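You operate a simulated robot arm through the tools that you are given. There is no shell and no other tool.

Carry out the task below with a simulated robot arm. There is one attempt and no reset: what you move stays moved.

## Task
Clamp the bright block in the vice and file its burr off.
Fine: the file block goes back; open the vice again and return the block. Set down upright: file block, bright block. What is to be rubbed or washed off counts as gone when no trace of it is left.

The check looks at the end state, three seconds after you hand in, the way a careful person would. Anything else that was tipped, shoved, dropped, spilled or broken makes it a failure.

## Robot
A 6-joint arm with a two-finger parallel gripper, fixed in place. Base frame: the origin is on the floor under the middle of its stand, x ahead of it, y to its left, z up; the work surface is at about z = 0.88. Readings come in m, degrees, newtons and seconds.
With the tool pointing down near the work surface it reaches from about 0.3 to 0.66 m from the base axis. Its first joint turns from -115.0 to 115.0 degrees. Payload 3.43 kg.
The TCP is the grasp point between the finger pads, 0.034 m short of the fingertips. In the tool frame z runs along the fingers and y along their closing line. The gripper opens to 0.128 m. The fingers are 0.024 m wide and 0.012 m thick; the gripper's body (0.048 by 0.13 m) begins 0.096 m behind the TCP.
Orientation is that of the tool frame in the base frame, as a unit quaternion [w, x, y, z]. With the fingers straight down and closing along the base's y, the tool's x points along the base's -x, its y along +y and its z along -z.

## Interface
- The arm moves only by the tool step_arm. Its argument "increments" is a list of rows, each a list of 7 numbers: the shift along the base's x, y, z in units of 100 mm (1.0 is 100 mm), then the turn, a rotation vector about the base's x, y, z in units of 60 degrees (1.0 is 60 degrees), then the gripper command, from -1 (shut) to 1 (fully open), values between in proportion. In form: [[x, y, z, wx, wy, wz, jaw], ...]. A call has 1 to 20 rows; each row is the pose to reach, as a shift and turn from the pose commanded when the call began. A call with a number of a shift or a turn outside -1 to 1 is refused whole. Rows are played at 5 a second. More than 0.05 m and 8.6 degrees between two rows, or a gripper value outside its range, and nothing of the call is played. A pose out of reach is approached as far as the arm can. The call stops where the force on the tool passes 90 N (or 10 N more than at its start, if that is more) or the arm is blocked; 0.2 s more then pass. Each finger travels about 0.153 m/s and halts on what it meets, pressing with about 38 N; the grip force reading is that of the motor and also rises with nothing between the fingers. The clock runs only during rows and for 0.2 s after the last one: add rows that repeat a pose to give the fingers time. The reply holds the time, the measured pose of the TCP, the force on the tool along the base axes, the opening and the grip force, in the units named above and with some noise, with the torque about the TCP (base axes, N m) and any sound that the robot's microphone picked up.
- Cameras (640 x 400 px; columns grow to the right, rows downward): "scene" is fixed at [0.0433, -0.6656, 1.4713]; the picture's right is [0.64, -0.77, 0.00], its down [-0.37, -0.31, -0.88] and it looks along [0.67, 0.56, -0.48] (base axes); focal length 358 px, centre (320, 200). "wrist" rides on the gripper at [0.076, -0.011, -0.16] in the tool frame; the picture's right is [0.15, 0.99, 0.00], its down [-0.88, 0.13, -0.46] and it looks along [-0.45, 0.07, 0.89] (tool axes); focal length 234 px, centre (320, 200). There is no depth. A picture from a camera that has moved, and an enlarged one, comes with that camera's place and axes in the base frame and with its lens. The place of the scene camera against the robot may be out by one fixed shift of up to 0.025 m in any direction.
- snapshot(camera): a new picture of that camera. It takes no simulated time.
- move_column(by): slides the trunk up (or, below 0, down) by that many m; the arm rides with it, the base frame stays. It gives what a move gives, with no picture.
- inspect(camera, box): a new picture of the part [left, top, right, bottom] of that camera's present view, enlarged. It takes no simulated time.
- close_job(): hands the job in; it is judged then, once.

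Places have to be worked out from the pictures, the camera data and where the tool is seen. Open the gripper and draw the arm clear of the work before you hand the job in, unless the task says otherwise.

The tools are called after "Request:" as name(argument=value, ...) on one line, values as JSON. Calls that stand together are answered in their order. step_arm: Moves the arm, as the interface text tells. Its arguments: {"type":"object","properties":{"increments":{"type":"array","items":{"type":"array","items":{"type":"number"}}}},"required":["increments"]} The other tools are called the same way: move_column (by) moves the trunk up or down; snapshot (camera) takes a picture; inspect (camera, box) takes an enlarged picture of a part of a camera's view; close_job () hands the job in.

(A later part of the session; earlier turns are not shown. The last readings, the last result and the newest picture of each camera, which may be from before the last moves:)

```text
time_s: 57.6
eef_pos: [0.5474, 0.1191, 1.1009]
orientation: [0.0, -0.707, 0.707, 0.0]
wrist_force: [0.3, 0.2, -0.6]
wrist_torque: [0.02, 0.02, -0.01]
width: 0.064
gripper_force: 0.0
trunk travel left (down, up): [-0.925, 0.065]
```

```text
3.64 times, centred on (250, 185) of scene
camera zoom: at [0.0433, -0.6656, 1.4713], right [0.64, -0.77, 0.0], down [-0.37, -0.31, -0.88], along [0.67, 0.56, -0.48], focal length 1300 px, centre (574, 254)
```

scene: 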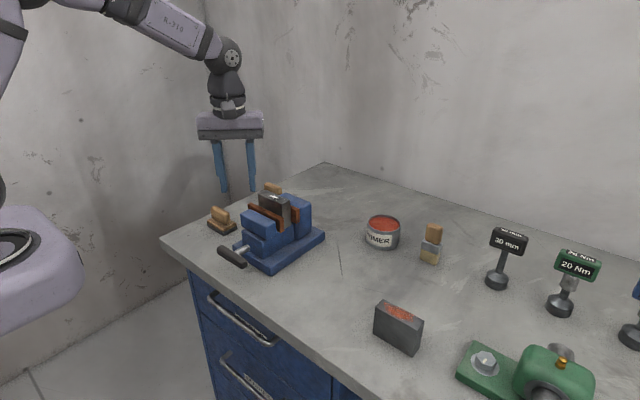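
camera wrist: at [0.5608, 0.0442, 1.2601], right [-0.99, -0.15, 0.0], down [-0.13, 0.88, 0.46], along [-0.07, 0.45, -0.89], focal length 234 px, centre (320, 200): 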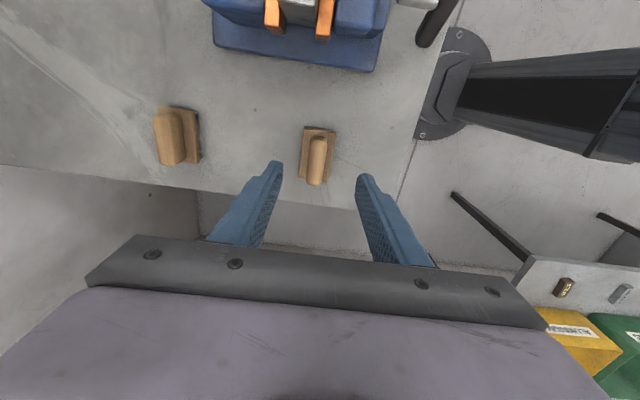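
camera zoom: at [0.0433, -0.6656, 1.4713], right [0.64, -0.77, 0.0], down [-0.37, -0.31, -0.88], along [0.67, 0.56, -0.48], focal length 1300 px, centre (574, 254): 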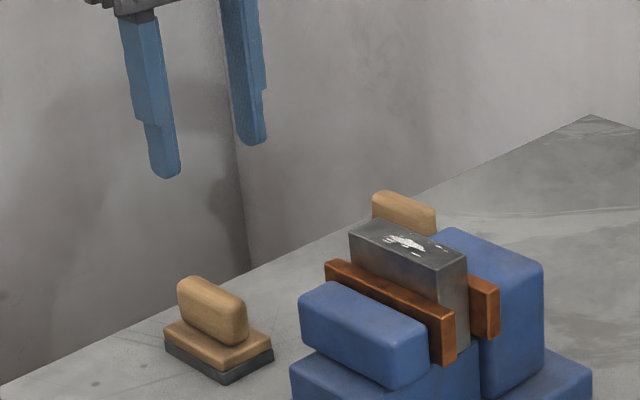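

The file block measures x 0.525–0.573, y 0.109–0.189, with its grip centred at about (0.549, 0.149), grip top near z 0.933. I align over it and start descending.

Request:
step_arm(increments=[[0.01, 0.3, -0.2, 0, 0, 0, 0], [0.01, 0.3, -0.5, 0, 0, 0, 0], [0.01, 0.3, -0.8, 0, 0, 0, 0], [0.01, 0.3, -1.0, 0, 0, 0, 0], [0.01, 0.3, -1.0, 0, 0, 0, 0]])

Request:
snapshot(camera="wrist")

Request:
inspect(camera="wrist", box=[240, 110, 400, 230])

Request:
inspect(camera="scene", box=[180, 150, 280, 250])

```text
time_s: 58.8
eef_pos: [0.5493, 0.1512, 0.9972]
orientation: [0.0, -0.707, 0.707, 0.0]
wrist_force: [-0.3, 0.0, -0.1]
wrist_torque: [0.0, -0.02, 0.01]
width: 0.0639
gripper_force: 0.1
trunk travel left (down, up): [-0.925, 0.065]
```

```text
taken
camera wrist: at [0.5614, 0.0755, 1.1579], right [-0.99, -0.15, 0.0], down [-0.13, 0.88, 0.46], along [-0.07, 0.45, -0.89], focal length 234 px, centre (320, 200)
```

wrist: 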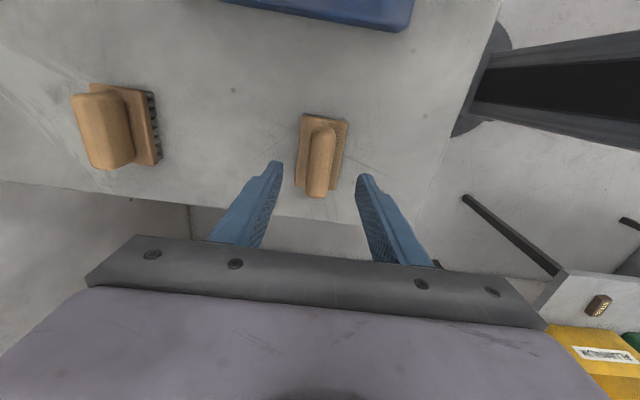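

```text
3.33 times, centred on (320, 170) of wrist
camera zoom: at [0.5614, 0.0755, 1.1579], right [-0.99, -0.15, 0.0], down [-0.13, 0.88, 0.46], along [-0.07, 0.45, -0.89], focal length 781 px, centre (320, 300)
```

zoom: 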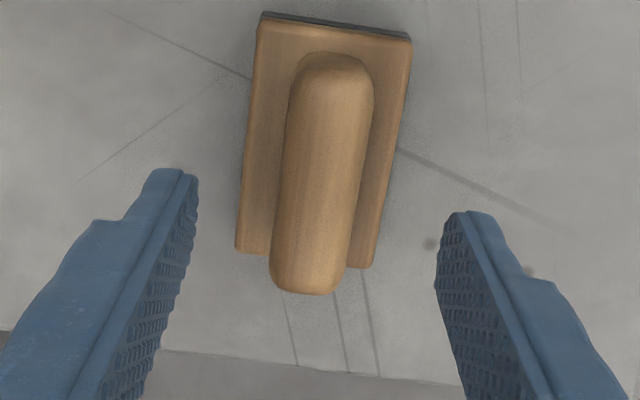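

```text
4.00 times, centred on (230, 200) of scene
camera zoom: at [0.0433, -0.6656, 1.4713], right [0.64, -0.77, 0.0], down [-0.37, -0.31, -0.88], along [0.67, 0.56, -0.48], focal length 1430 px, centre (680, 200)
```

zoom: 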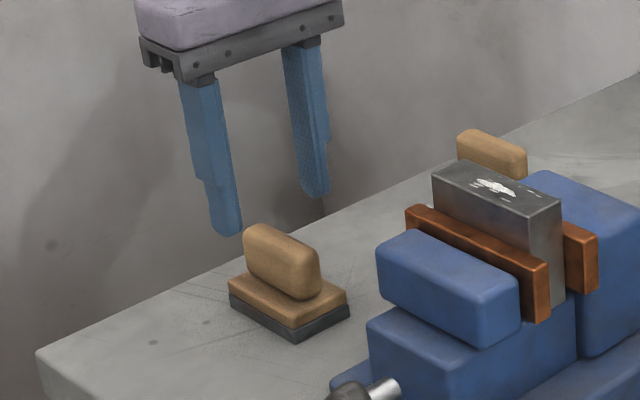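

The grip centre refines to (0.550, 0.150) and the tool is aligned. I lower so the fingertips sit just above the wooden plate (TCP z ≈ 0.942).

Request:
step_arm(increments=[[0, 0, -0.2, 0, 0, 0, 0], [0, 0, -0.4, 0, 0, 0, 0], [0, 0, -0.5, 0, 0, 0, 0], [0, 0, -0.57, 0, 0, 0, 0], [0, 0, -0.57, 0, 0, 0, 0]])

Request:
snapshot(camera="wrist")

Request:
inspect(camera="scene", box=[190, 180, 260, 250])

```text
time_s: 60.0
eef_pos: [0.5505, 0.15, 0.9429]
orientation: [0.0, 0.708, -0.707, 0.0]
wrist_force: [-0.5, -0.3, 0.0]
wrist_torque: [-0.02, -0.02, 0.0]
width: 0.0639
gripper_force: 0.1
trunk travel left (down, up): [-0.925, 0.065]
```

```text
taken
camera wrist: at [0.5616, 0.0751, 1.1022], right [-0.99, -0.15, 0.0], down [-0.13, 0.88, 0.46], along [-0.07, 0.45, -0.89], focal length 234 px, centre (320, 200)
```

wrist: 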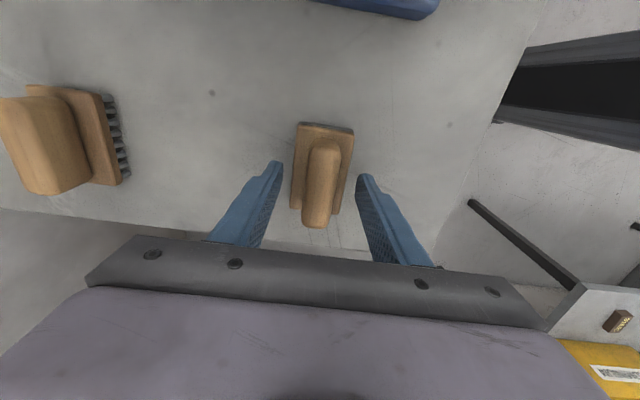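

```text
5.71 times, centred on (225, 215) of scene
camera zoom: at [0.0433, -0.6656, 1.4713], right [0.64, -0.77, 0.0], down [-0.37, -0.31, -0.88], along [0.67, 0.56, -0.48], focal length 2043 px, centre (863, 114)
```

zoom: 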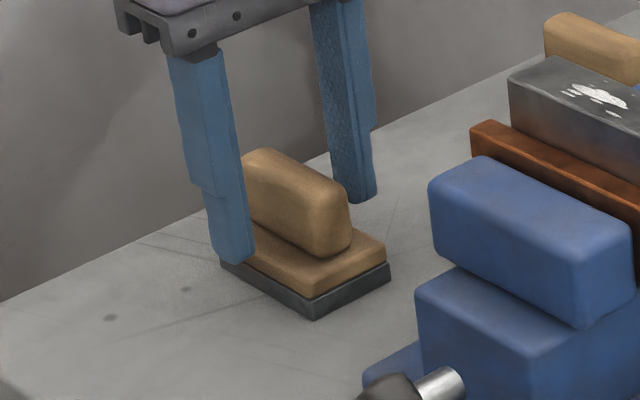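

The fingers straddle the grip just above the wooden plate. I close on it.

Request:
step_arm(increments=[[0, 0, 0, 0, 0, 0, -0.2], [0, 0, 0, 0, 0, 0, -0.4], [0, 0, 0, 0, 0, 0, -0.6], [0, 0, 0, 0, 0, 0, -1], [0, 0, 0, 0, 0, 0, -1]])

Request:
snapshot(camera="wrist")

Request:
inspect(camera="scene", box=[190, 180, 260, 250])

```text
time_s: 61.2
eef_pos: [0.5498, 0.15, 0.9416]
orientation: [0.0, -0.707, 0.708, 0.0]
wrist_force: [1.5, -1.1, 0.4]
wrist_torque: [-0.04, 0.04, 0.02]
width: 0.0237
gripper_force: 38.1
trunk travel left (down, up): [-0.925, 0.065]
```

```text
taken
camera wrist: at [0.5618, 0.0752, 1.1024], right [-0.99, -0.15, 0.0], down [-0.13, 0.88, 0.46], along [-0.07, 0.45, -0.89], focal length 234 px, centre (320, 200)
```

wrist: 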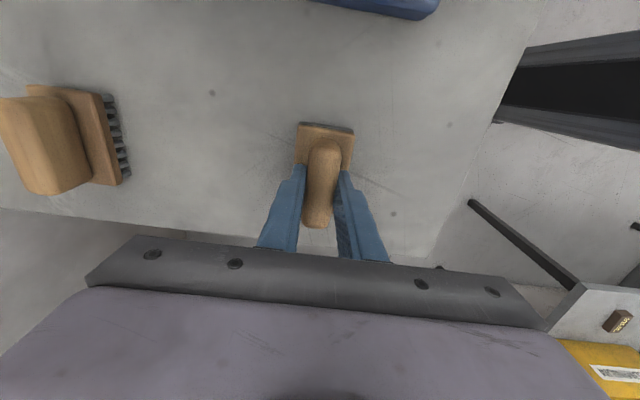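

```text
5.71 times, centred on (225, 215) of scene
camera zoom: at [0.0433, -0.6656, 1.4713], right [0.64, -0.77, 0.0], down [-0.37, -0.31, -0.88], along [0.67, 0.56, -0.48], focal length 2043 px, centre (863, 114)
```

zoom: 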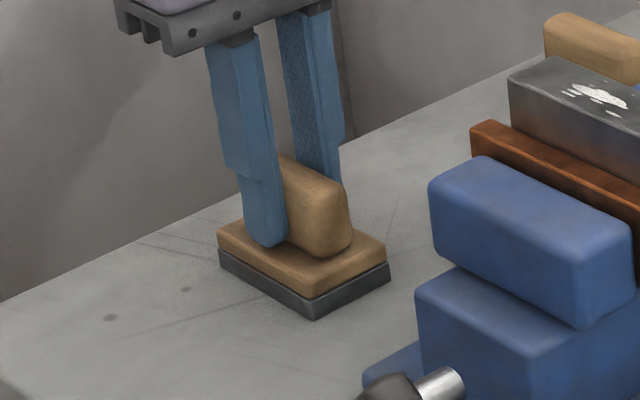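

The file block is gripped (23.7 mm wide grip, 38 N). I lift it straight up.

Request:
step_arm(increments=[[0, 0, 0.1, 0, 0, 0, -1], [0, 0, 0.3, 0, 0, 0, -1], [0, 0, 0.6, 0, 0, 0, -1], [0, 0, 0.9, 0, 0, 0, -1], [0, 0, 1.0, 0, 0, 0, -1]])

Request:
step_arm(increments=[[0, 0, 0.4, 0, 0, 0, -1], [0, 0, 0.8, 0, 0, 0, -1], [0, 0, 1.0, 0, 0, 0, -1], [0, 0, 1.0, 0, 0, 0, -1]])

Request:
snapshot(camera="wrist")

Request:
snapshot(camera="scene")

```text
time_s: 62.4
eef_pos: [0.5493, 0.1511, 1.0425]
orientation: [0.0, 0.707, -0.707, 0.0]
wrist_force: [1.0, 0.0, -2.6]
wrist_torque: [0.0, -0.01, 0.02]
width: 0.0236
gripper_force: 38.1
trunk travel left (down, up): [-0.925, 0.065]
```

```text
time_s: 63.4
eef_pos: [0.5508, 0.1504, 1.1427]
orientation: [0.0, 0.707, -0.707, 0.0]
wrist_force: [-0.3, 0.2, -3.1]
wrist_torque: [-0.02, 0.03, -0.02]
width: 0.0235
gripper_force: 37.4
trunk travel left (down, up): [-0.925, 0.065]
```

```text
taken
camera wrist: at [0.5626, 0.0753, 1.3031], right [-0.99, -0.15, 0.0], down [-0.13, 0.88, 0.46], along [-0.07, 0.45, -0.89], focal length 234 px, centre (320, 200)
```

wrist: 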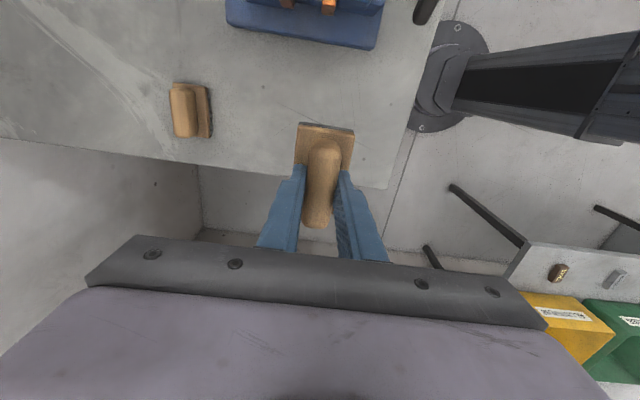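

```text
taken
```

scene: 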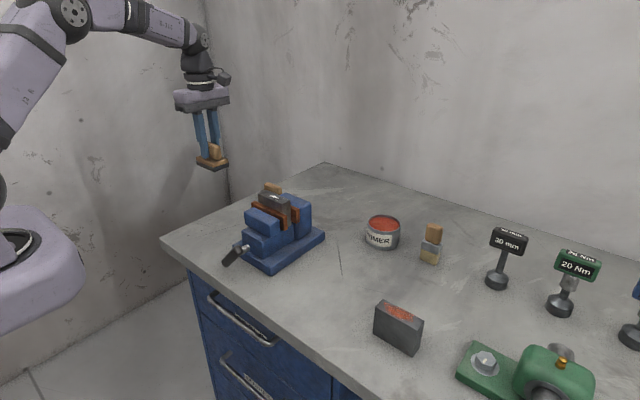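

The file block weighs ~3 N and hangs level. I carry it over the clamped block (centre ≈ (0.585, −0.047)) at safe height.

Request:
step_arm(increments=[[0.1, -0.35, 0, 0, 0, 0, -1], [0.2, -0.7, 0, 0, 0, 0, -1], [0.35, -1.0, 0, 0, 0, 0, -1]])

Request:
step_arm(increments=[[0, -0.35, 0, 0, 0, 0, -1], [0, -0.7, 0, 0, 0, 0, -1], [0, -0.97, 0, 0, 0, 0, -1], [0, -0.97, -0.15, 0, 0, 0, -1], [0, -0.97, -0.3, 0, 0, 0, -1], [0, -0.97, -0.3, 0, 0, 0, -1]])

Request:
inspect(camera="scene", box=[200, 130, 320, 240])

Request:
snapshot(camera="wrist")

```text
time_s: 64.2
eef_pos: [0.5861, 0.0519, 1.1422]
orientation: [0.0, 0.707, -0.707, 0.0]
wrist_force: [-0.9, -0.9, -2.2]
wrist_torque: [0.03, 0.04, 0.01]
width: 0.0236
gripper_force: 38.1
trunk travel left (down, up): [-0.925, 0.065]
```

```text
time_s: 65.6
eef_pos: [0.5831, -0.0477, 1.1127]
orientation: [0.001, -0.707, 0.707, -0.001]
wrist_force: [-1.1, 0.4, -2.4]
wrist_torque: [0.0, 0.01, -0.01]
width: 0.0235
gripper_force: 38.2
trunk travel left (down, up): [-0.925, 0.065]
```

```text
3.64 times, centred on (260, 185) of scene
camera zoom: at [0.0433, -0.6656, 1.4713], right [0.64, -0.77, 0.0], down [-0.37, -0.31, -0.88], along [0.67, 0.56, -0.48], focal length 1300 px, centre (538, 254)
```

zoom: 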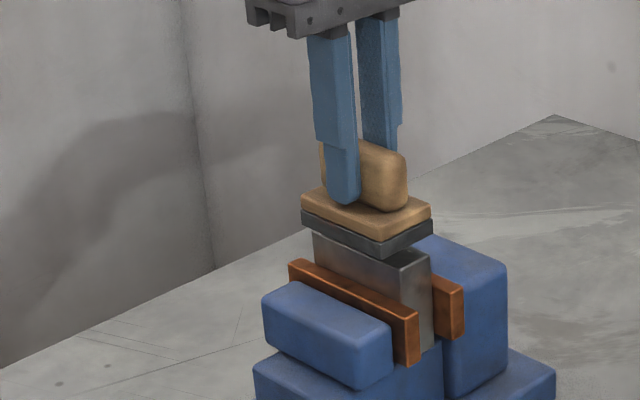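

```text
taken
camera wrist: at [0.5957, -0.1224, 1.2722], right [-0.99, -0.15, 0.0], down [-0.13, 0.88, 0.46], along [-0.07, 0.45, -0.89], focal length 234 px, centre (320, 200)
```

wrist: 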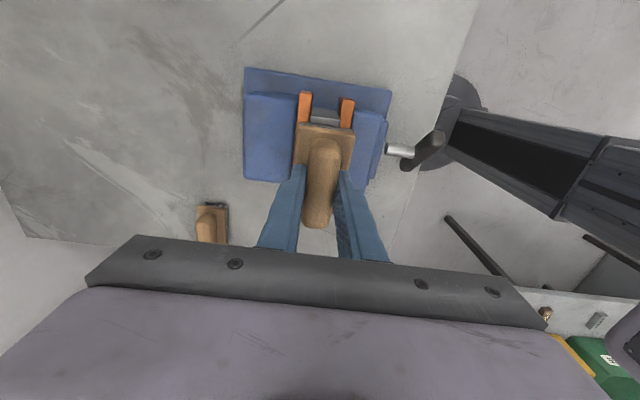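

The file sits squarely above the block's top, about 14 mm up. I lower in small steps to find contact.

Request:
step_arm(increments=[[0, 0, -0.05, 0, 0, 0, -1], [0, 0, -0.08, 0, 0, 0, -1], [0, 0, -0.1, 0, 0, 0, -1], [0, 0, -0.12, 0, 0, 0, -1], [0, 0, -0.12, 0, 0, 0, -1]])

Request:
inspect(camera="scene", box=[230, 150, 310, 220])

```text
time_s: 66.8
eef_pos: [0.584, -0.0468, 1.1024]
orientation: [0.002, -0.707, 0.707, -0.002]
wrist_force: [0.4, -0.5, 16.1]
wrist_torque: [0.11, 0.23, -0.02]
width: 0.0236
gripper_force: 37.5
trunk travel left (down, up): [-0.925, 0.065]
```

```text
5.71 times, centred on (270, 185) of scene
camera zoom: at [0.0433, -0.6656, 1.4713], right [0.64, -0.77, 0.0], down [-0.37, -0.31, -0.88], along [0.67, 0.56, -0.48], focal length 2043 px, centre (606, 286)
```

zoom: 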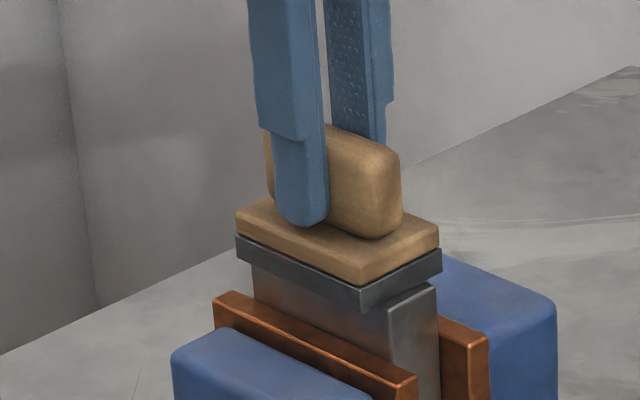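

Contact: 16 N of press at TCP z ≈ 1.102. I now rub with strokes of ±30 mm along y at this pressure.

Request:
step_arm(increments=[[0, -0.1, 0, 0, 0, 0, -1], [0, -0.2, 0, 0, 0, 0, -1], [0, -0.3, 0, 0, 0, 0, -1], [0, -0.2, 0, 0, 0, 0, -1], [0, -0.1, 0, 0, 0, 0, -1], [0, 0, 0, 0, 0, 0, -1], [0, 0.1, 0, 0, 0, 0, -1], [0, 0.2, 0, 0, 0, 0, -1], [0, 0.3, 0, 0, 0, 0, -1], [0, 0.2, 0, 0, 0, 0, -1], [0, 0.1, 0, 0, 0, 0, -1], [0, 0, 0, 0, 0, 0, -1], [0, -0.1, 0, 0, 0, 0, -1], [0, -0.2, 0, 0, 0, 0, -1], [0, -0.3, 0, 0, 0, 0, -1], [0, -0.3, 0, 0, 0, 0, -1]])

Request:
inspect(camera="scene", box=[230, 150, 310, 220])

Request:
snapshot(camera="wrist")

```text
time_s: 70.2
eef_pos: [0.5814, -0.0768, 1.1015]
orientation: [0.0, 0.707, -0.707, 0.001]
wrist_force: [0.8, 6.6, 15.2]
wrist_torque: [0.77, 0.01, -0.02]
width: 0.0236
gripper_force: 38.4
trunk travel left (down, up): [-0.925, 0.065]
```

```text
5.71 times, centred on (270, 185) of scene
camera zoom: at [0.0433, -0.6656, 1.4713], right [0.64, -0.77, 0.0], down [-0.37, -0.31, -0.88], along [0.67, 0.56, -0.48], focal length 2043 px, centre (606, 286)
```

zoom: 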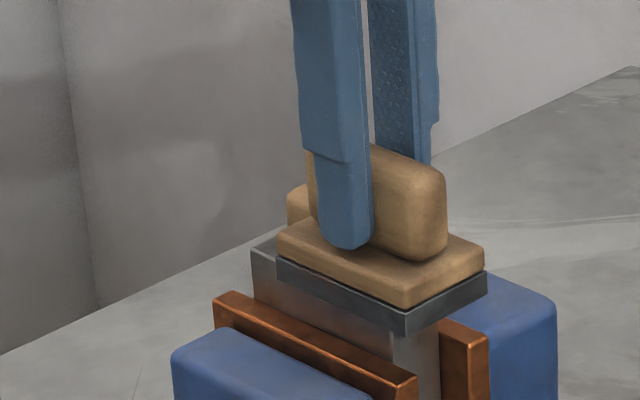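

```text
taken
camera wrist: at [0.594, -0.151, 1.2618], right [-0.99, -0.15, 0.0], down [-0.13, 0.88, 0.46], along [-0.07, 0.45, -0.89], focal length 234 px, centre (320, 200)
```

wrist: 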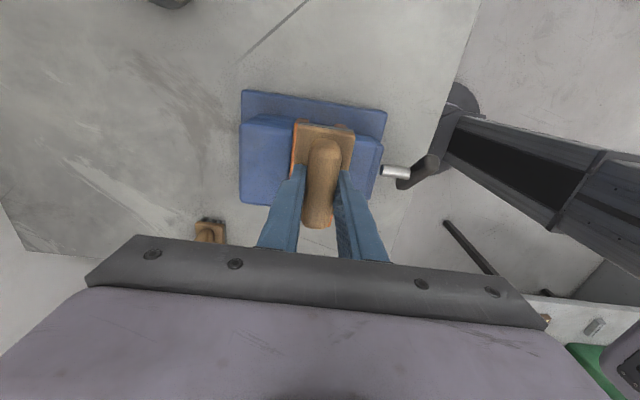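

Filing is steady (15 N normal, ~7 N drag) and the block hasn't moved. I do another set of strokes, ending at the centre.

Request:
step_arm(increments=[[0, 0.1, 0, 0, 0, 0, -1], [0, 0.2, 0, 0, 0, 0, -1], [0, 0.3, 0, 0, 0, 0, -1], [0, 0.4, 0, 0, 0, 0, -1], [0, 0.5, 0, 0, 0, 0, -1], [0, 0.6, 0, 0, 0, 0, -1], [0, 0.5, 0, 0, 0, 0, -1], [0, 0.4, 0, 0, 0, 0, -1], [0, 0.3, 0, 0, 0, 0, -1], [0, 0.2, 0, 0, 0, 0, -1], [0, 0.1, 0, 0, 0, 0, -1], [0, 0.0, 0, 0, 0, 0, -1], [0, 0.1, 0, 0, 0, 0, -1], [0, 0.2, 0, 0, 0, 0, -1], [0, 0.3, 0, 0, 0, 0, -1], [0, 0.4, 0, 0, 0, 0, -1], [0, 0.5, 0, 0, 0, 0, -1], [0, 0.6, 0, 0, 0, 0, -1], [0, 0.6, 0, 0, 0, 0, -1]])

Request:
inspect(camera="scene", box=[230, 150, 310, 220])

```text
time_s: 74.2
eef_pos: [0.5833, -0.0184, 1.1011]
orientation: [0.001, -0.707, 0.707, -0.002]
wrist_force: [-0.3, -8.3, 22.9]
wrist_torque: [-0.84, 0.19, 0.06]
width: 0.0236
gripper_force: 37.9
trunk travel left (down, up): [-0.925, 0.065]
```

```text
5.71 times, centred on (270, 185) of scene
camera zoom: at [0.0433, -0.6656, 1.4713], right [0.64, -0.77, 0.0], down [-0.37, -0.31, -0.88], along [0.67, 0.56, -0.48], focal length 2043 px, centre (606, 286)
```

zoom: 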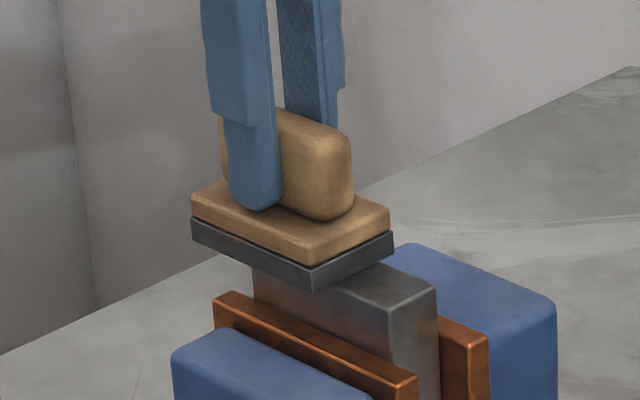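

The exposed −y half of the top already looks clean. I lift the file and move it aside toward +y to inspect the whole face.

Request:
step_arm(increments=[[0, 0, 0.1, 0, 0, 0, -1], [0, 0, 0.3, 0, 0, 0, -1], [0, 0.3, 0.5, 0, 0, 0, -1], [0, 0.6, 0.5, 0, 0, 0, -1], [0, 0.9, 0.5, 0, 0, 0, -1], [0, 0.9, 0.5, 0, 0, 0, -1]])

Request:
inspect(camera="scene", box=[245, 175, 305, 220])

Request:
snapshot(camera="wrist")

```text
time_s: 75.6
eef_pos: [0.5835, 0.0744, 1.1491]
orientation: [0.0, 0.708, -0.707, 0.0]
wrist_force: [0.2, 0.4, -2.2]
wrist_torque: [0.05, 0.03, 0.0]
width: 0.0236
gripper_force: 38.0
trunk travel left (down, up): [-0.925, 0.065]
```

```text
8.89 times, centred on (275, 198) of scene
camera zoom: at [0.0433, -0.6656, 1.4713], right [0.64, -0.77, 0.0], down [-0.37, -0.31, -0.88], along [0.67, 0.56, -0.48], focal length 3178 px, centre (720, 222)
```

zoom: 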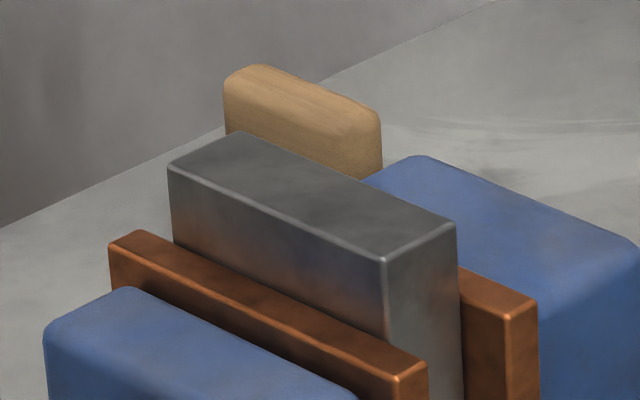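

```text
taken
camera wrist: at [0.5958, -0.0011, 1.3089], right [-0.99, -0.15, 0.0], down [-0.13, 0.88, 0.46], along [-0.07, 0.45, -0.89], focal length 234 px, centre (320, 200)
```

wrist: 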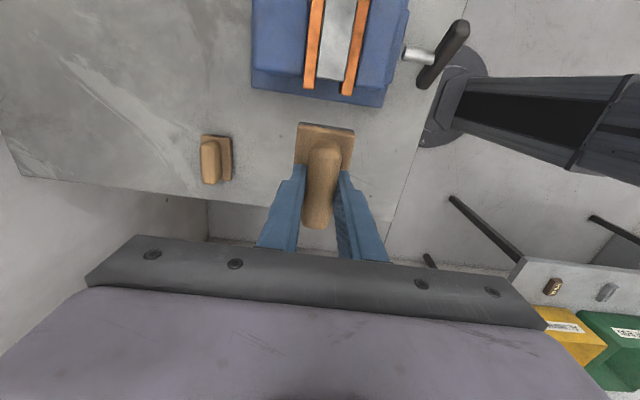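

In the scene view the block's top face shows no white burr. I check from above with the wrist camera too.

Request:
inspect(camera="wrist", box=[280, 0, 400, 100])

Request:
inspect(camera="scene", box=[256, 185, 292, 212])

```text
4.00 times, centred on (340, 50) of wrist
camera zoom: at [0.5958, -0.0011, 1.3089], right [-0.99, -0.15, 0.0], down [-0.13, 0.88, 0.46], along [-0.07, 0.45, -0.89], focal length 937 px, centre (240, 800)
```

zoom: 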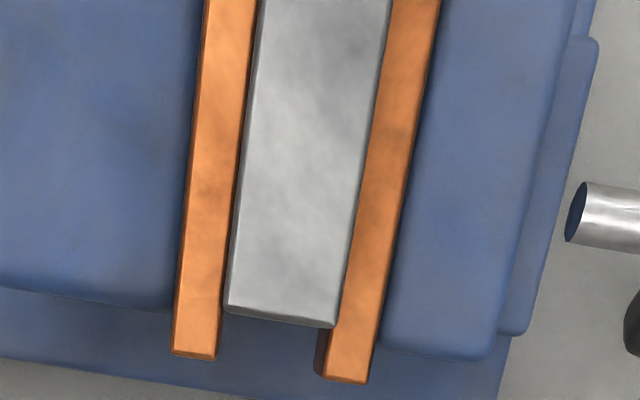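

```text
14.81 times, centred on (274, 198) of scene
camera zoom: at [0.0433, -0.6656, 1.4713], right [0.64, -0.77, 0.0], down [-0.37, -0.31, -0.88], along [0.67, 0.56, -0.48], focal length 5296 px, centre (1002, 222)
```

zoom: 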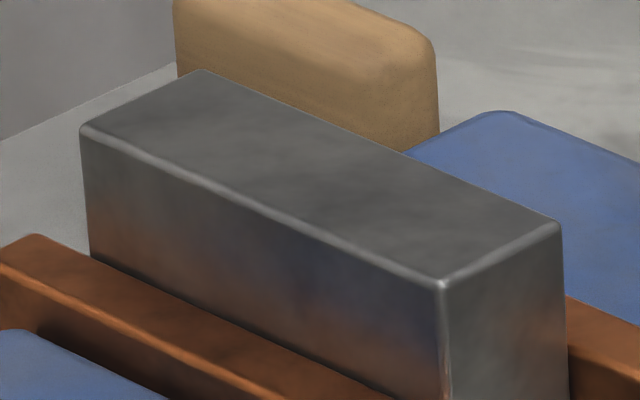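

The burr is completely gone. I take the file back to its spot: move over (0.550, 0.150) and descend.

Request:
step_arm(increments=[[-0.12, 0.25, 0, 0, 0, 0, -1], [-0.24, 0.5, 0, 0, 0, 0, -1], [-0.35, 0.77, 0, 0, 0, 0, -1], [-0.35, 0.77, -0.3, 0, 0, 0, -1], [-0.35, 0.77, -0.6, 0, 0, 0, -1], [-0.35, 0.77, -1.0, 0, 0, 0, -1], [-0.35, 0.77, -1.0, 0, 0, 0, -1]])

Request:
step_arm(increments=[[0, 0, -0.4, 0, 0, 0, -1], [0, 0, -0.7, 0, 0, 0, -1], [0, 0, -0.9, 0, 0, 0, -1], [0, 0, -1.0, 0, 0, 0, -1], [0, 0, -1.0, 0, 0, 0, -1]])

Request:
snapshot(camera="wrist")

Request:
inspect(camera="scene", box=[190, 180, 260, 250])

```text
time_s: 77.2
eef_pos: [0.5481, 0.1508, 1.0497]
orientation: [0.0, 0.707, -0.707, 0.0]
wrist_force: [0.1, -1.5, -2.5]
wrist_torque: [-0.03, -0.01, 0.03]
width: 0.0234
gripper_force: 38.2
trunk travel left (down, up): [-0.925, 0.065]
```

```text
time_s: 78.4
eef_pos: [0.5498, 0.1506, 0.9494]
orientation: [0.0, -0.707, 0.707, 0.0]
wrist_force: [-0.4, -0.3, -2.5]
wrist_torque: [0.01, 0.0, -0.01]
width: 0.0233
gripper_force: 37.9
trunk travel left (down, up): [-0.925, 0.065]
```

```text
taken
camera wrist: at [0.562, 0.0752, 1.1092], right [-0.99, -0.15, 0.0], down [-0.13, 0.88, 0.46], along [-0.07, 0.45, -0.89], focal length 234 px, centre (320, 200)
```

wrist: 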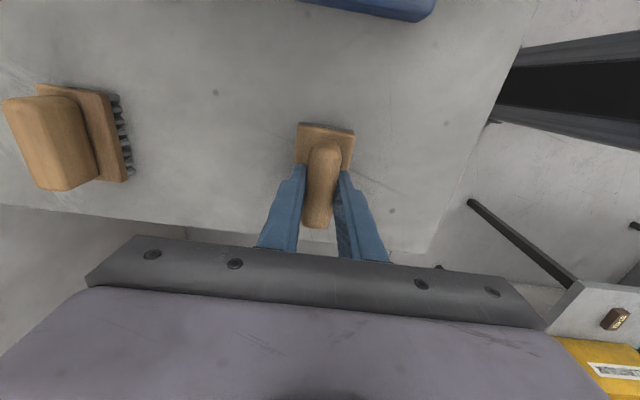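

```text
5.71 times, centred on (225, 215) of scene
camera zoom: at [0.0433, -0.6656, 1.4713], right [0.64, -0.77, 0.0], down [-0.37, -0.31, -0.88], along [0.67, 0.56, -0.48], focal length 2043 px, centre (863, 114)
```

zoom: 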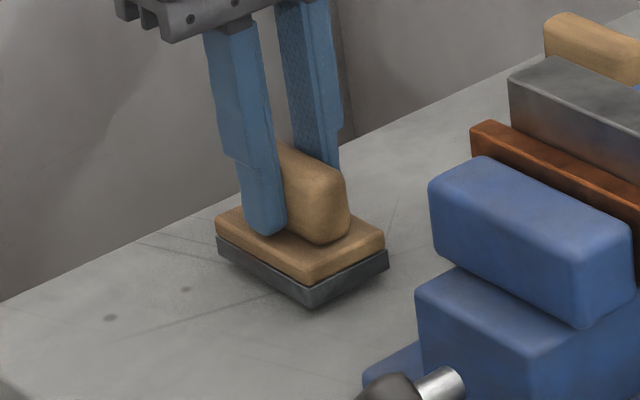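

The file hovers ~8 mm above its old spot, level. I lower the last millimetres and watch for contact.

Request:
step_arm(increments=[[0, 0, -0.03, 0, 0, 0, -1], [0, 0, -0.05, 0, 0, 0, -1], [0, 0, -0.07, 0, 0, 0, -1], [0, 0, -0.07, 0, 0, 0, -1]])

```text
time_s: 79.4
eef_pos: [0.5495, 0.1511, 0.9421]
orientation: [0.0, -0.707, 0.707, 0.0]
wrist_force: [-0.1, 0.2, -2.7]
wrist_torque: [0.0, 0.02, -0.02]
width: 0.0236
gripper_force: 38.4
trunk travel left (down, up): [-0.925, 0.065]
```

No contact yet (−2.7 N is just the file's weight). I lower another 1–2 mm.

Request:
step_arm(increments=[[0, 0, -0.01, 0, 0, 0, -1], [0, 0, -0.01, 0, 0, 0, -1]])

Request:
step_arm(increments=[[0, 0, -0.01, 0, 0, 0, -1], [0, 0, -0.01, 0, 0, 0, -1]])

Request:
inspect(camera="scene", box=[190, 180, 260, 250])

```text
time_s: 80.0
eef_pos: [0.5495, 0.1504, 0.9418]
orientation: [0.0, -0.706, 0.708, 0.0]
wrist_force: [0.1, 0.1, -2.1]
wrist_torque: [-0.02, -0.03, -0.03]
width: 0.0236
gripper_force: 37.8
trunk travel left (down, up): [-0.925, 0.065]
```

```text
time_s: 80.6
eef_pos: [0.5499, 0.151, 0.9416]
orientation: [0.001, -0.707, 0.707, -0.001]
wrist_force: [-0.1, -1.5, 2.6]
wrist_torque: [-0.01, 0.11, 0.02]
width: 0.0236
gripper_force: 37.7
trunk travel left (down, up): [-0.925, 0.065]
```

```text
5.71 times, centred on (225, 215) of scene
camera zoom: at [0.0433, -0.6656, 1.4713], right [0.64, -0.77, 0.0], down [-0.37, -0.31, -0.88], along [0.67, 0.56, -0.48], focal length 2043 px, centre (863, 114)
```

zoom: 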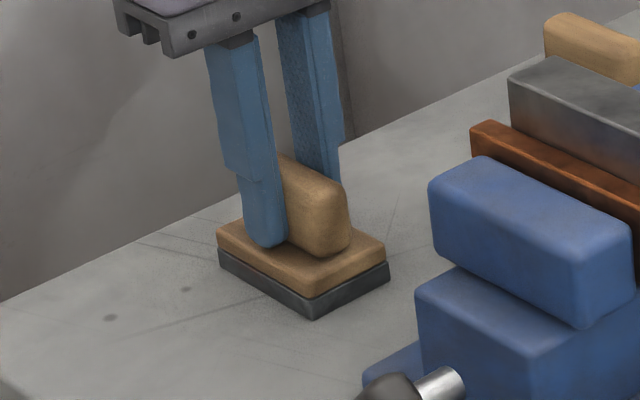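

Contact is made (force now +2.6 N) and the picture matches its original place. I open the fingers and raise straight up.

Request:
step_arm(increments=[[0, 0, 0, 0, 0, 0, -0.6], [0, 0, 0, 0, 0, 0, -0.3], [0, 0, 0, 0, 0, 0, 0], [0, 0, 0, 0, 0, 0, 0], [0, 0, 0.2, 0, 0, 0, 0], [0, 0, 0.5, 0, 0, 0, 0], [0, 0, 0.9, 0, 0, 0, 0], [0, 0, 0.9, 0, 0, 0, 0]])

Request:
snapshot(camera="wrist")

Request:
snapshot(camera="scene")

```text
time_s: 82.4
eef_pos: [0.548, 0.1507, 1.03]
orientation: [0.0, -0.707, 0.707, 0.001]
wrist_force: [-0.1, 0.3, -1.2]
wrist_torque: [0.01, 0.02, -0.02]
width: 0.064
gripper_force: 0.0
trunk travel left (down, up): [-0.925, 0.065]
```

```text
taken
camera wrist: at [0.5604, 0.0751, 1.1899], right [-0.99, -0.15, 0.0], down [-0.13, 0.88, 0.46], along [-0.07, 0.45, -0.89], focal length 234 px, centre (320, 200)
```

wrist: 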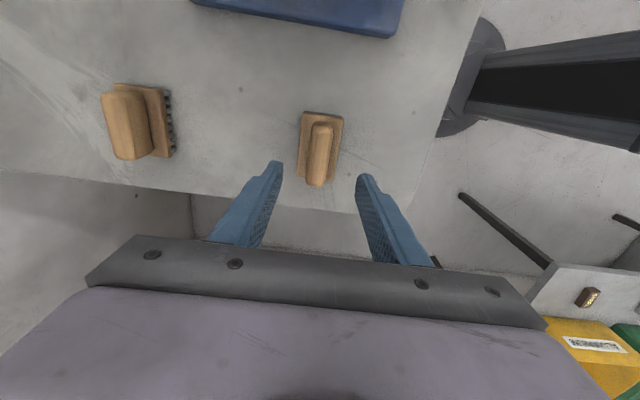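

```text
taken
```

scene: 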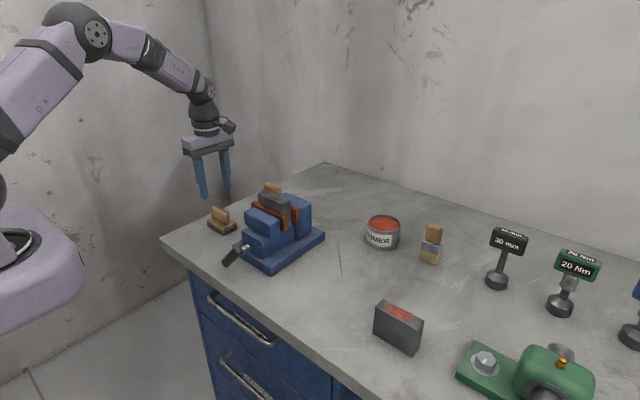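

The file block is back in place, upright. Next I must open the vice: the bar's upper end now leans toward −y, so I'll go around to its −y side and push it back over the top toward +y. First I travel in front of the vice with closed fingers.

Request:
step_arm(increments=[[-0.3, 0, 0.15, 0, 0, 0, -0.3], [-0.6, -0.2, 0.2, 0, 0, 0, -0.6], [-0.9, -0.5, 0.2, 0, 0, 0, -1], [-1.0, -0.8, 0.2, 0, 0, 0, -1], [-1.0, -1.0, 0.2, 0, 0, 0, -1]])

Request:
step_arm(increments=[[-0.15, -0.35, 0, 0, 0, 0, -1], [-0.15, -0.7, 0, 0, 0, 0, -1], [-0.15, -1.0, 0, 0, 0, 0, -1]])

Request:
step_arm(increments=[[0, -0.35, 0, 0, 0, 0, -1], [0, -0.7, 0, 0, 0, 0, -1], [0, -0.7, 0, 0, 0, 0, -1]])

Request:
inspect(camera="scene", box=[180, 160, 320, 280])

Request:
snapshot(camera="wrist")

```text
time_s: 83.6
eef_pos: [0.4481, 0.0487, 1.0525]
orientation: [0.0, -0.707, 0.707, 0.0]
wrist_force: [-0.8, -0.1, 0.3]
wrist_torque: [0.0, -0.01, 0.01]
width: 0.0
gripper_force: 32.8
trunk travel left (down, up): [-0.925, 0.065]
```

```text
time_s: 84.4
eef_pos: [0.435, -0.0494, 1.051]
orientation: [0.001, -0.707, 0.707, 0.002]
wrist_force: [0.1, -0.5, -1.1]
wrist_torque: [0.01, -0.01, 0.01]
width: 0.0001
gripper_force: 32.9
trunk travel left (down, up): [-0.925, 0.065]
```

```text
time_s: 85.2
eef_pos: [0.4367, -0.1196, 1.0495]
orientation: [0.0, -0.707, 0.707, 0.0]
wrist_force: [0.2, -0.9, -0.1]
wrist_torque: [0.01, -0.02, -0.02]
width: 0.0
gripper_force: 33.2
trunk travel left (down, up): [-0.925, 0.065]
```

```text
3.33 times, centred on (250, 220) of scene
camera zoom: at [0.0433, -0.6656, 1.4713], right [0.64, -0.77, 0.0], down [-0.37, -0.31, -0.88], along [0.67, 0.56, -0.48], focal length 1192 px, centre (553, 133)
```

zoom: 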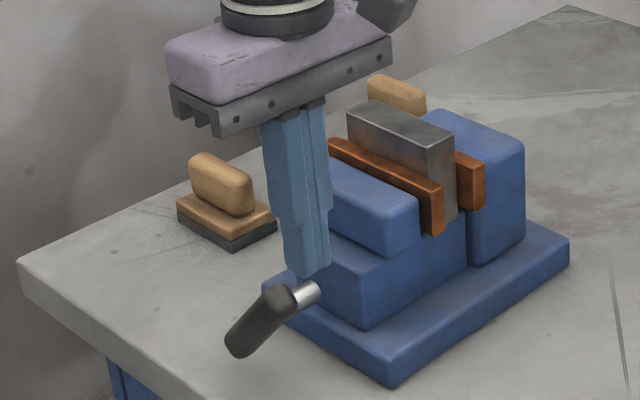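

```text
taken
camera wrist: at [0.4479, -0.1942, 1.2103], right [-0.99, -0.15, 0.0], down [-0.13, 0.88, 0.46], along [-0.07, 0.45, -0.89], focal length 234 px, centre (320, 200)
```

wrist: 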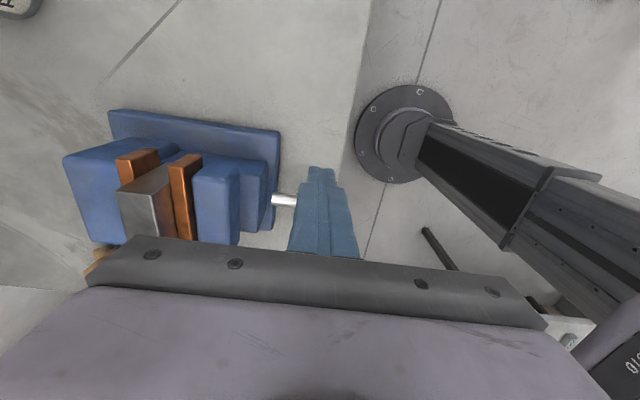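

The bar's upper end leans toward −y (~55° above horizontal). I lower the closed fingers on its −y side.

Request:
step_arm(increments=[[-0.01, 0, -0.25, 0, 0, 0, -1], [-0.01, 0, -0.5, 0, 0, 0, -1], [-0.01, 0, -0.75, 0, 0, 0, -1], [-0.01, 0, -0.75, 0, 0, 0, -1]])

Request:
step_arm(increments=[[0, 0.1, 0, 0, 0, 0, -1], [0, 0.17, 0, 0, 0, 0, -1], [0, 0.22, 0, 0, 0, 0, -1], [0, 0.26, 0, 0, 0, 0, -1], [0, 0.26, 0, 0, 0, 0, -1]])

Request:
inspect(camera="scene", box=[180, 160, 320, 280])

```text
time_s: 86.2
eef_pos: [0.4341, -0.1178, 0.9759]
orientation: [-0.001, -0.707, 0.707, 0.0]
wrist_force: [-0.8, 1.2, -0.4]
wrist_torque: [0.01, 0.01, 0.02]
width: 0.0
gripper_force: 32.7
trunk travel left (down, up): [-0.925, 0.065]
```

```text
time_s: 87.4
eef_pos: [0.4334, -0.0922, 0.9754]
orientation: [0.0, 0.707, -0.707, -0.002]
wrist_force: [1.4, -1.6, -0.3]
wrist_torque: [0.02, 0.01, 0.0]
width: 0.0001
gripper_force: 33.0
trunk travel left (down, up): [-0.925, 0.065]
```

```text
3.33 times, centred on (250, 220) of scene
camera zoom: at [0.0433, -0.6656, 1.4713], right [0.64, -0.77, 0.0], down [-0.37, -0.31, -0.88], along [0.67, 0.56, -0.48], focal length 1192 px, centre (553, 133)
```

zoom: 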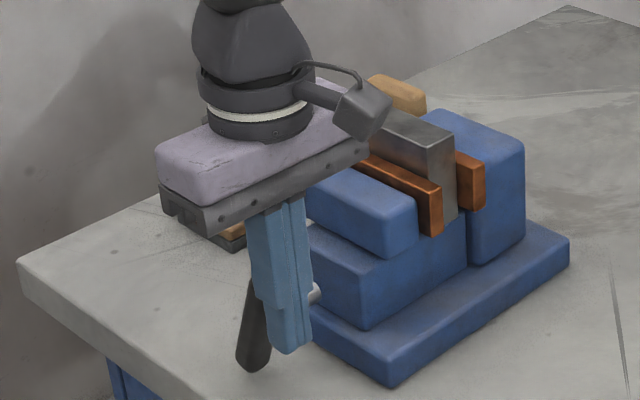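

The bar already swings back with only ~2 N. I continue the arc over the top toward +y.

Request:
step_arm(increments=[[0, 0.07, 0.03, 0, 0, 0, -1], [0, 0.14, 0.08, 0, 0, 0, -1], [0, 0.21, 0.13, 0, 0, 0, -1], [0, 0.29, 0.18, 0, 0, 0, -1], [0, 0.38, 0.2, 0, 0, 0, -1], [0, 0.38, 0.2, 0, 0, 0, -1]])

Request:
inspect(camera="scene", box=[180, 160, 320, 280])

```text
time_s: 88.8
eef_pos: [0.435, -0.0548, 0.9967]
orientation: [0.0, 0.708, -0.707, 0.001]
wrist_force: [-0.1, -0.1, 1.6]
wrist_torque: [0.0, -0.02, -0.03]
width: 0.0002
gripper_force: 32.9
trunk travel left (down, up): [-0.925, 0.065]
```

```text
3.33 times, centred on (250, 220) of scene
camera zoom: at [0.0433, -0.6656, 1.4713], right [0.64, -0.77, 0.0], down [-0.37, -0.31, -0.88], along [0.67, 0.56, -0.48], focal length 1192 px, centre (553, 133)
```

zoom: 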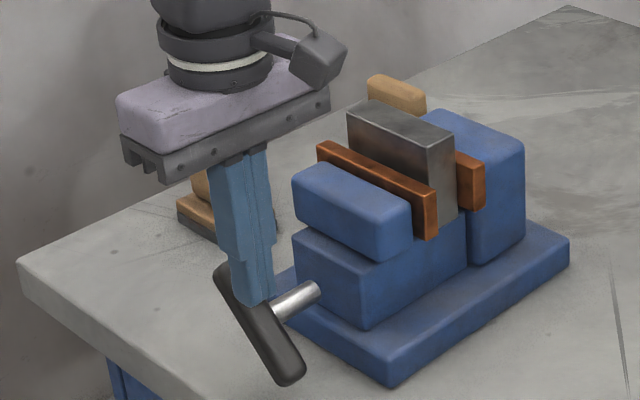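

The bar is at about 35° on the +y side and the jaw is opening. I press that end down the rest of the way to horizontal, its original position.

Request:
step_arm(increments=[[0, 0.1, -0.03, 0, 0, 0, -1], [0, 0.2, -0.07, 0, 0, 0, -1], [0, 0.3, -0.11, 0, 0, 0, -1], [0, 0.37, -0.15, 0, 0, 0, -1], [0, 0.4, -0.18, 0, 0, 0, -1], [0, 0.4, -0.18, 0, 0, 0, -1]])

Request:
inspect(camera="scene", box=[180, 160, 320, 280])

```text
time_s: 90.2
eef_pos: [0.4321, -0.0203, 0.9847]
orientation: [-0.005, 0.707, -0.707, 0.004]
wrist_force: [-3.2, -25.8, 54.5]
wrist_torque: [-1.23, 0.21, 0.03]
width: 0.0
gripper_force: 33.2
trunk travel left (down, up): [-0.925, 0.065]
```

```text
3.33 times, centred on (250, 220) of scene
camera zoom: at [0.0433, -0.6656, 1.4713], right [0.64, -0.77, 0.0], down [-0.37, -0.31, -0.88], along [0.67, 0.56, -0.48], focal length 1192 px, centre (553, 133)
```

zoom: 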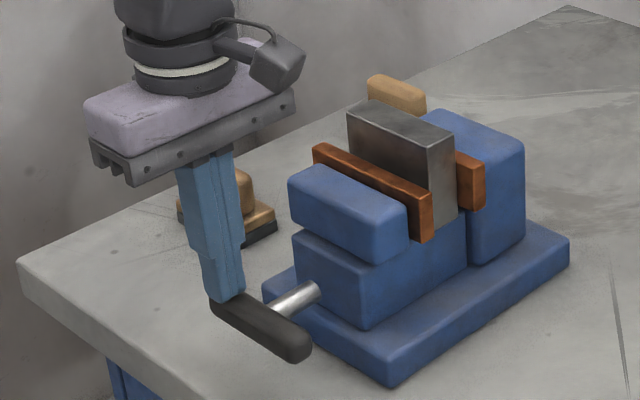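

The bar hit its stop at horizontal (54 N) and the jaw is back at its original opening. I release the press, rise, and begin rotating the wrist back to fetch the block.

Request:
step_arm(increments=[[0, -0.03, 0.1, 0, 0, 0, -1], [0, -0.03, 0.4, 0, 0, 0, -1], [0, -0.03, 0.8, 0, 0, 0, -1], [0, -0.03, 1.0, 0, 0, 0, -1]])

Request:
step_arm(increments=[[0.1, -0.05, 0.1, 0, 0, -0.13, -0.5], [0.2, -0.1, 0.2, 0, 0, -0.26, 0], [0.3, -0.15, 0.3, 0, 0, -0.39, 0.4], [0.4, -0.2, 0.4, 0, 0, -0.52, 0.62], [0.5, -0.29, 0.41, 0, 0, -0.65, 0.62], [0.5, -0.29, 0.41, 0, 0, -0.75, 0.62]])

Request:
step_arm(increments=[[0, 0, 0, 0, 0, -0.13, 0.62], [0, 0, 0, 0, 0, -0.26, 0.62], [0, 0, 0, 0, 0, -0.39, 0.62], [0, 0, 0, 0, 0, -0.52, 0.62], [0, 0, 0, 0, 0, -0.65, 0.62], [0, 0, 0, 0, 0, -0.75, 0.62], [0, 0, 0, 0, 0, -0.75, 0.62]])

Request:
snapshot(camera="wrist")

Request:
inspect(camera="wrist", box=[240, 110, 400, 230])

Request:
inspect(camera="scene", box=[180, 160, 320, 280])

```text
time_s: 91.2
eef_pos: [0.4341, -0.0185, 1.0785]
orientation: [0.0, -0.707, 0.707, 0.0]
wrist_force: [-0.5, -0.5, -0.2]
wrist_torque: [0.02, -0.05, -0.01]
width: 0.0001
gripper_force: 33.3
trunk travel left (down, up): [-0.925, 0.065]
```

```text
time_s: 92.6
eef_pos: [0.4819, -0.0468, 1.1198]
orientation: [-0.001, -0.382, 0.924, 0.001]
wrist_force: [0.0, -0.6, 0.0]
wrist_torque: [-0.04, -0.06, 0.02]
width: 0.1035
gripper_force: 0.0
trunk travel left (down, up): [-0.925, 0.065]
```

```text
time_s: 94.2
eef_pos: [0.483, -0.047, 1.1187]
orientation: [0.001, 0.001, 1.0, 0.0]
wrist_force: [0.1, 0.0, -0.3]
wrist_torque: [-0.02, 0.05, -0.01]
width: 0.1037
gripper_force: 0.1
trunk travel left (down, up): [-0.925, 0.065]
```

```text
taken
camera wrist: at [0.4083, -0.058, 1.2789], right [-0.14, 0.99, 0.0], down [0.88, 0.13, 0.46], along [0.45, 0.07, -0.89], focal length 234 px, centre (320, 200)
```

wrist: 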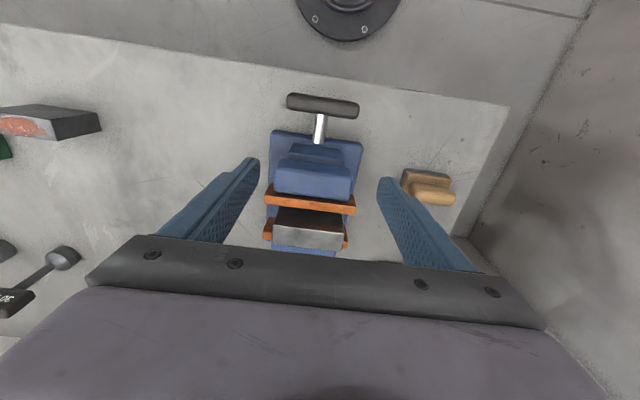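

```text
3.33 times, centred on (320, 170) of wrist
camera zoom: at [0.4083, -0.058, 1.2789], right [-0.14, 0.99, 0.0], down [0.88, 0.13, 0.46], along [0.45, 0.07, -0.89], focal length 781 px, centre (320, 300)
```

zoom: 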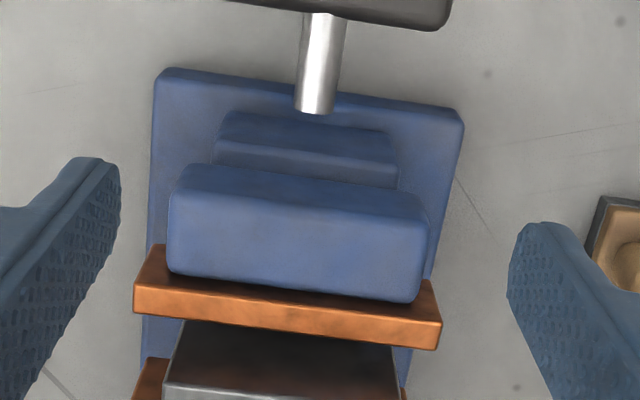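

```text
3.33 times, centred on (250, 220) of scene
camera zoom: at [0.0433, -0.6656, 1.4713], right [0.64, -0.77, 0.0], down [-0.37, -0.31, -0.88], along [0.67, 0.56, -0.48], focal length 1192 px, centre (553, 133)
```

zoom: 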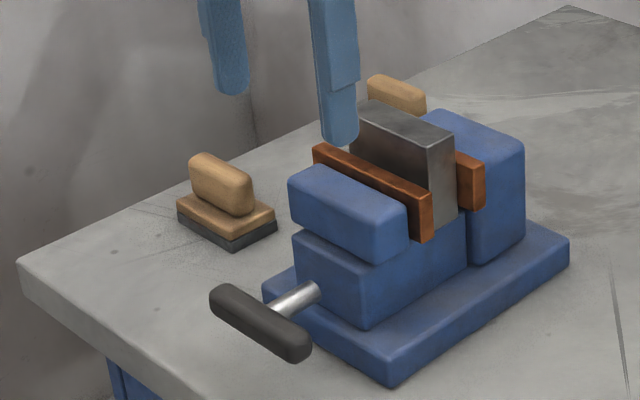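

The vice is open again with the handle horizontal, and the block still stands in place. I move above it.

Request:
step_arm(increments=[[0.3, 0, 0, 0, 0, 0, 0.62], [0.6, 0, 0, 0, 0, 0, 0.62], [0.9, 0, 0, 0, 0, 0, 0.62], [1.0, 0, 0, 0, 0, 0, 0.62], [1.0, 0, 0, 0, 0, 0, 0.62]])

Request:
snapshot(camera="wrist")

Request:
inspect(camera="wrist", box=[240, 90, 400, 230])

```text
time_s: 95.4
eef_pos: [0.5843, -0.05, 1.116]
orientation: [0.0, 0.0, 1.0, 0.0]
wrist_force: [0.9, -0.5, 0.5]
wrist_torque: [-0.04, -0.02, -0.01]
width: 0.1036
gripper_force: 0.1
trunk travel left (down, up): [-0.925, 0.065]
```

```text
taken
camera wrist: at [0.5095, -0.0586, 1.2768], right [-0.15, 0.99, 0.0], down [0.88, 0.13, 0.46], along [0.45, 0.07, -0.89], focal length 234 px, centre (320, 200)
```

wrist: 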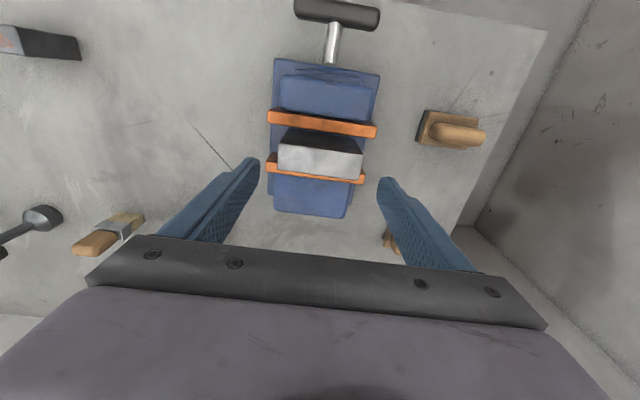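

```text
2.86 times, centred on (320, 160) of wrist
camera zoom: at [0.5095, -0.0586, 1.2768], right [-0.15, 0.99, 0.0], down [0.88, 0.13, 0.46], along [0.45, 0.07, -0.89], focal length 669 px, centre (320, 314)
```

zoom: 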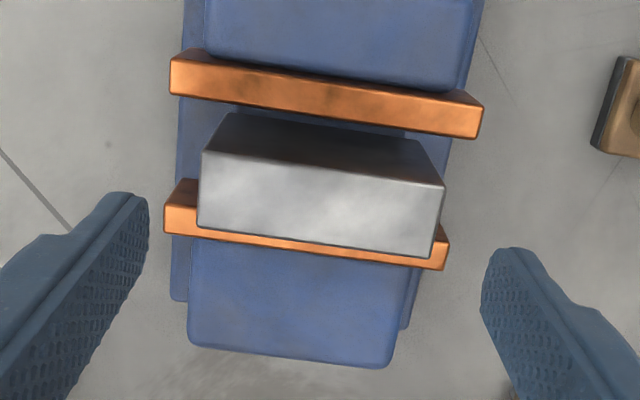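

Block top is clean; its centre is ≈ (0.586, −0.046), aligned with the tool. I lower the fingers around its ends.

Request:
step_arm(increments=[[0, 0.01, -0.25, 0, 0, 0, 0.62], [0, 0.01, -0.5, 0, 0, 0, 0.62], [0, 0.01, -0.7, 0, 0, 0, 0.62], [0, 0.01, -0.85, 0, 0, 0, 0.62], [0, 0.01, -1.0, 0, 0, 0, 0.62], [0, 0.01, -1.0, 0, 0, 0, 0.62]])

Request:
inspect(camera="scene", box=[200, 140, 340, 260])

Request:
snapshot(camera="wrist")

```text
time_s: 96.8
eef_pos: [0.5836, -0.0475, 1.0189]
orientation: [0.0, 0.0, 1.0, 0.0]
wrist_force: [0.9, -0.1, 0.2]
wrist_torque: [0.02, 0.01, -0.02]
width: 0.1039
gripper_force: 0.0
trunk travel left (down, up): [-0.925, 0.065]
```

```text
3.33 times, centred on (270, 200) of scene
camera zoom: at [0.0433, -0.6656, 1.4713], right [0.64, -0.77, 0.0], down [-0.37, -0.31, -0.88], along [0.67, 0.56, -0.48], focal length 1192 px, centre (487, 200)
```

zoom: 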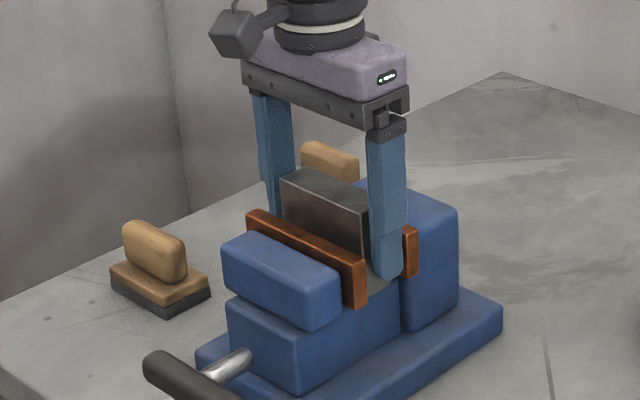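

```text
taken
camera wrist: at [0.5088, -0.0579, 1.1784], right [-0.15, 0.99, 0.0], down [0.88, 0.13, 0.46], along [0.45, 0.07, -0.89], focal length 234 px, centre (320, 200)
```

wrist: 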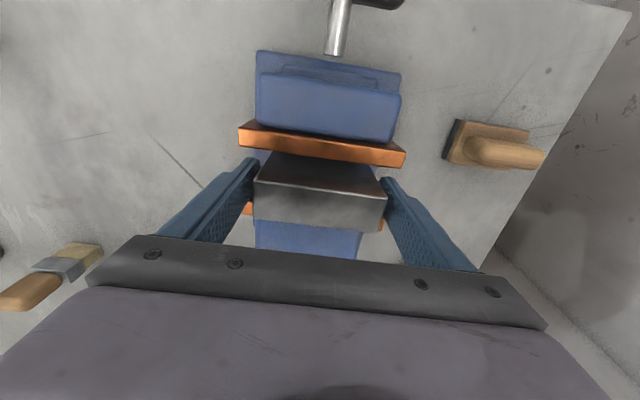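

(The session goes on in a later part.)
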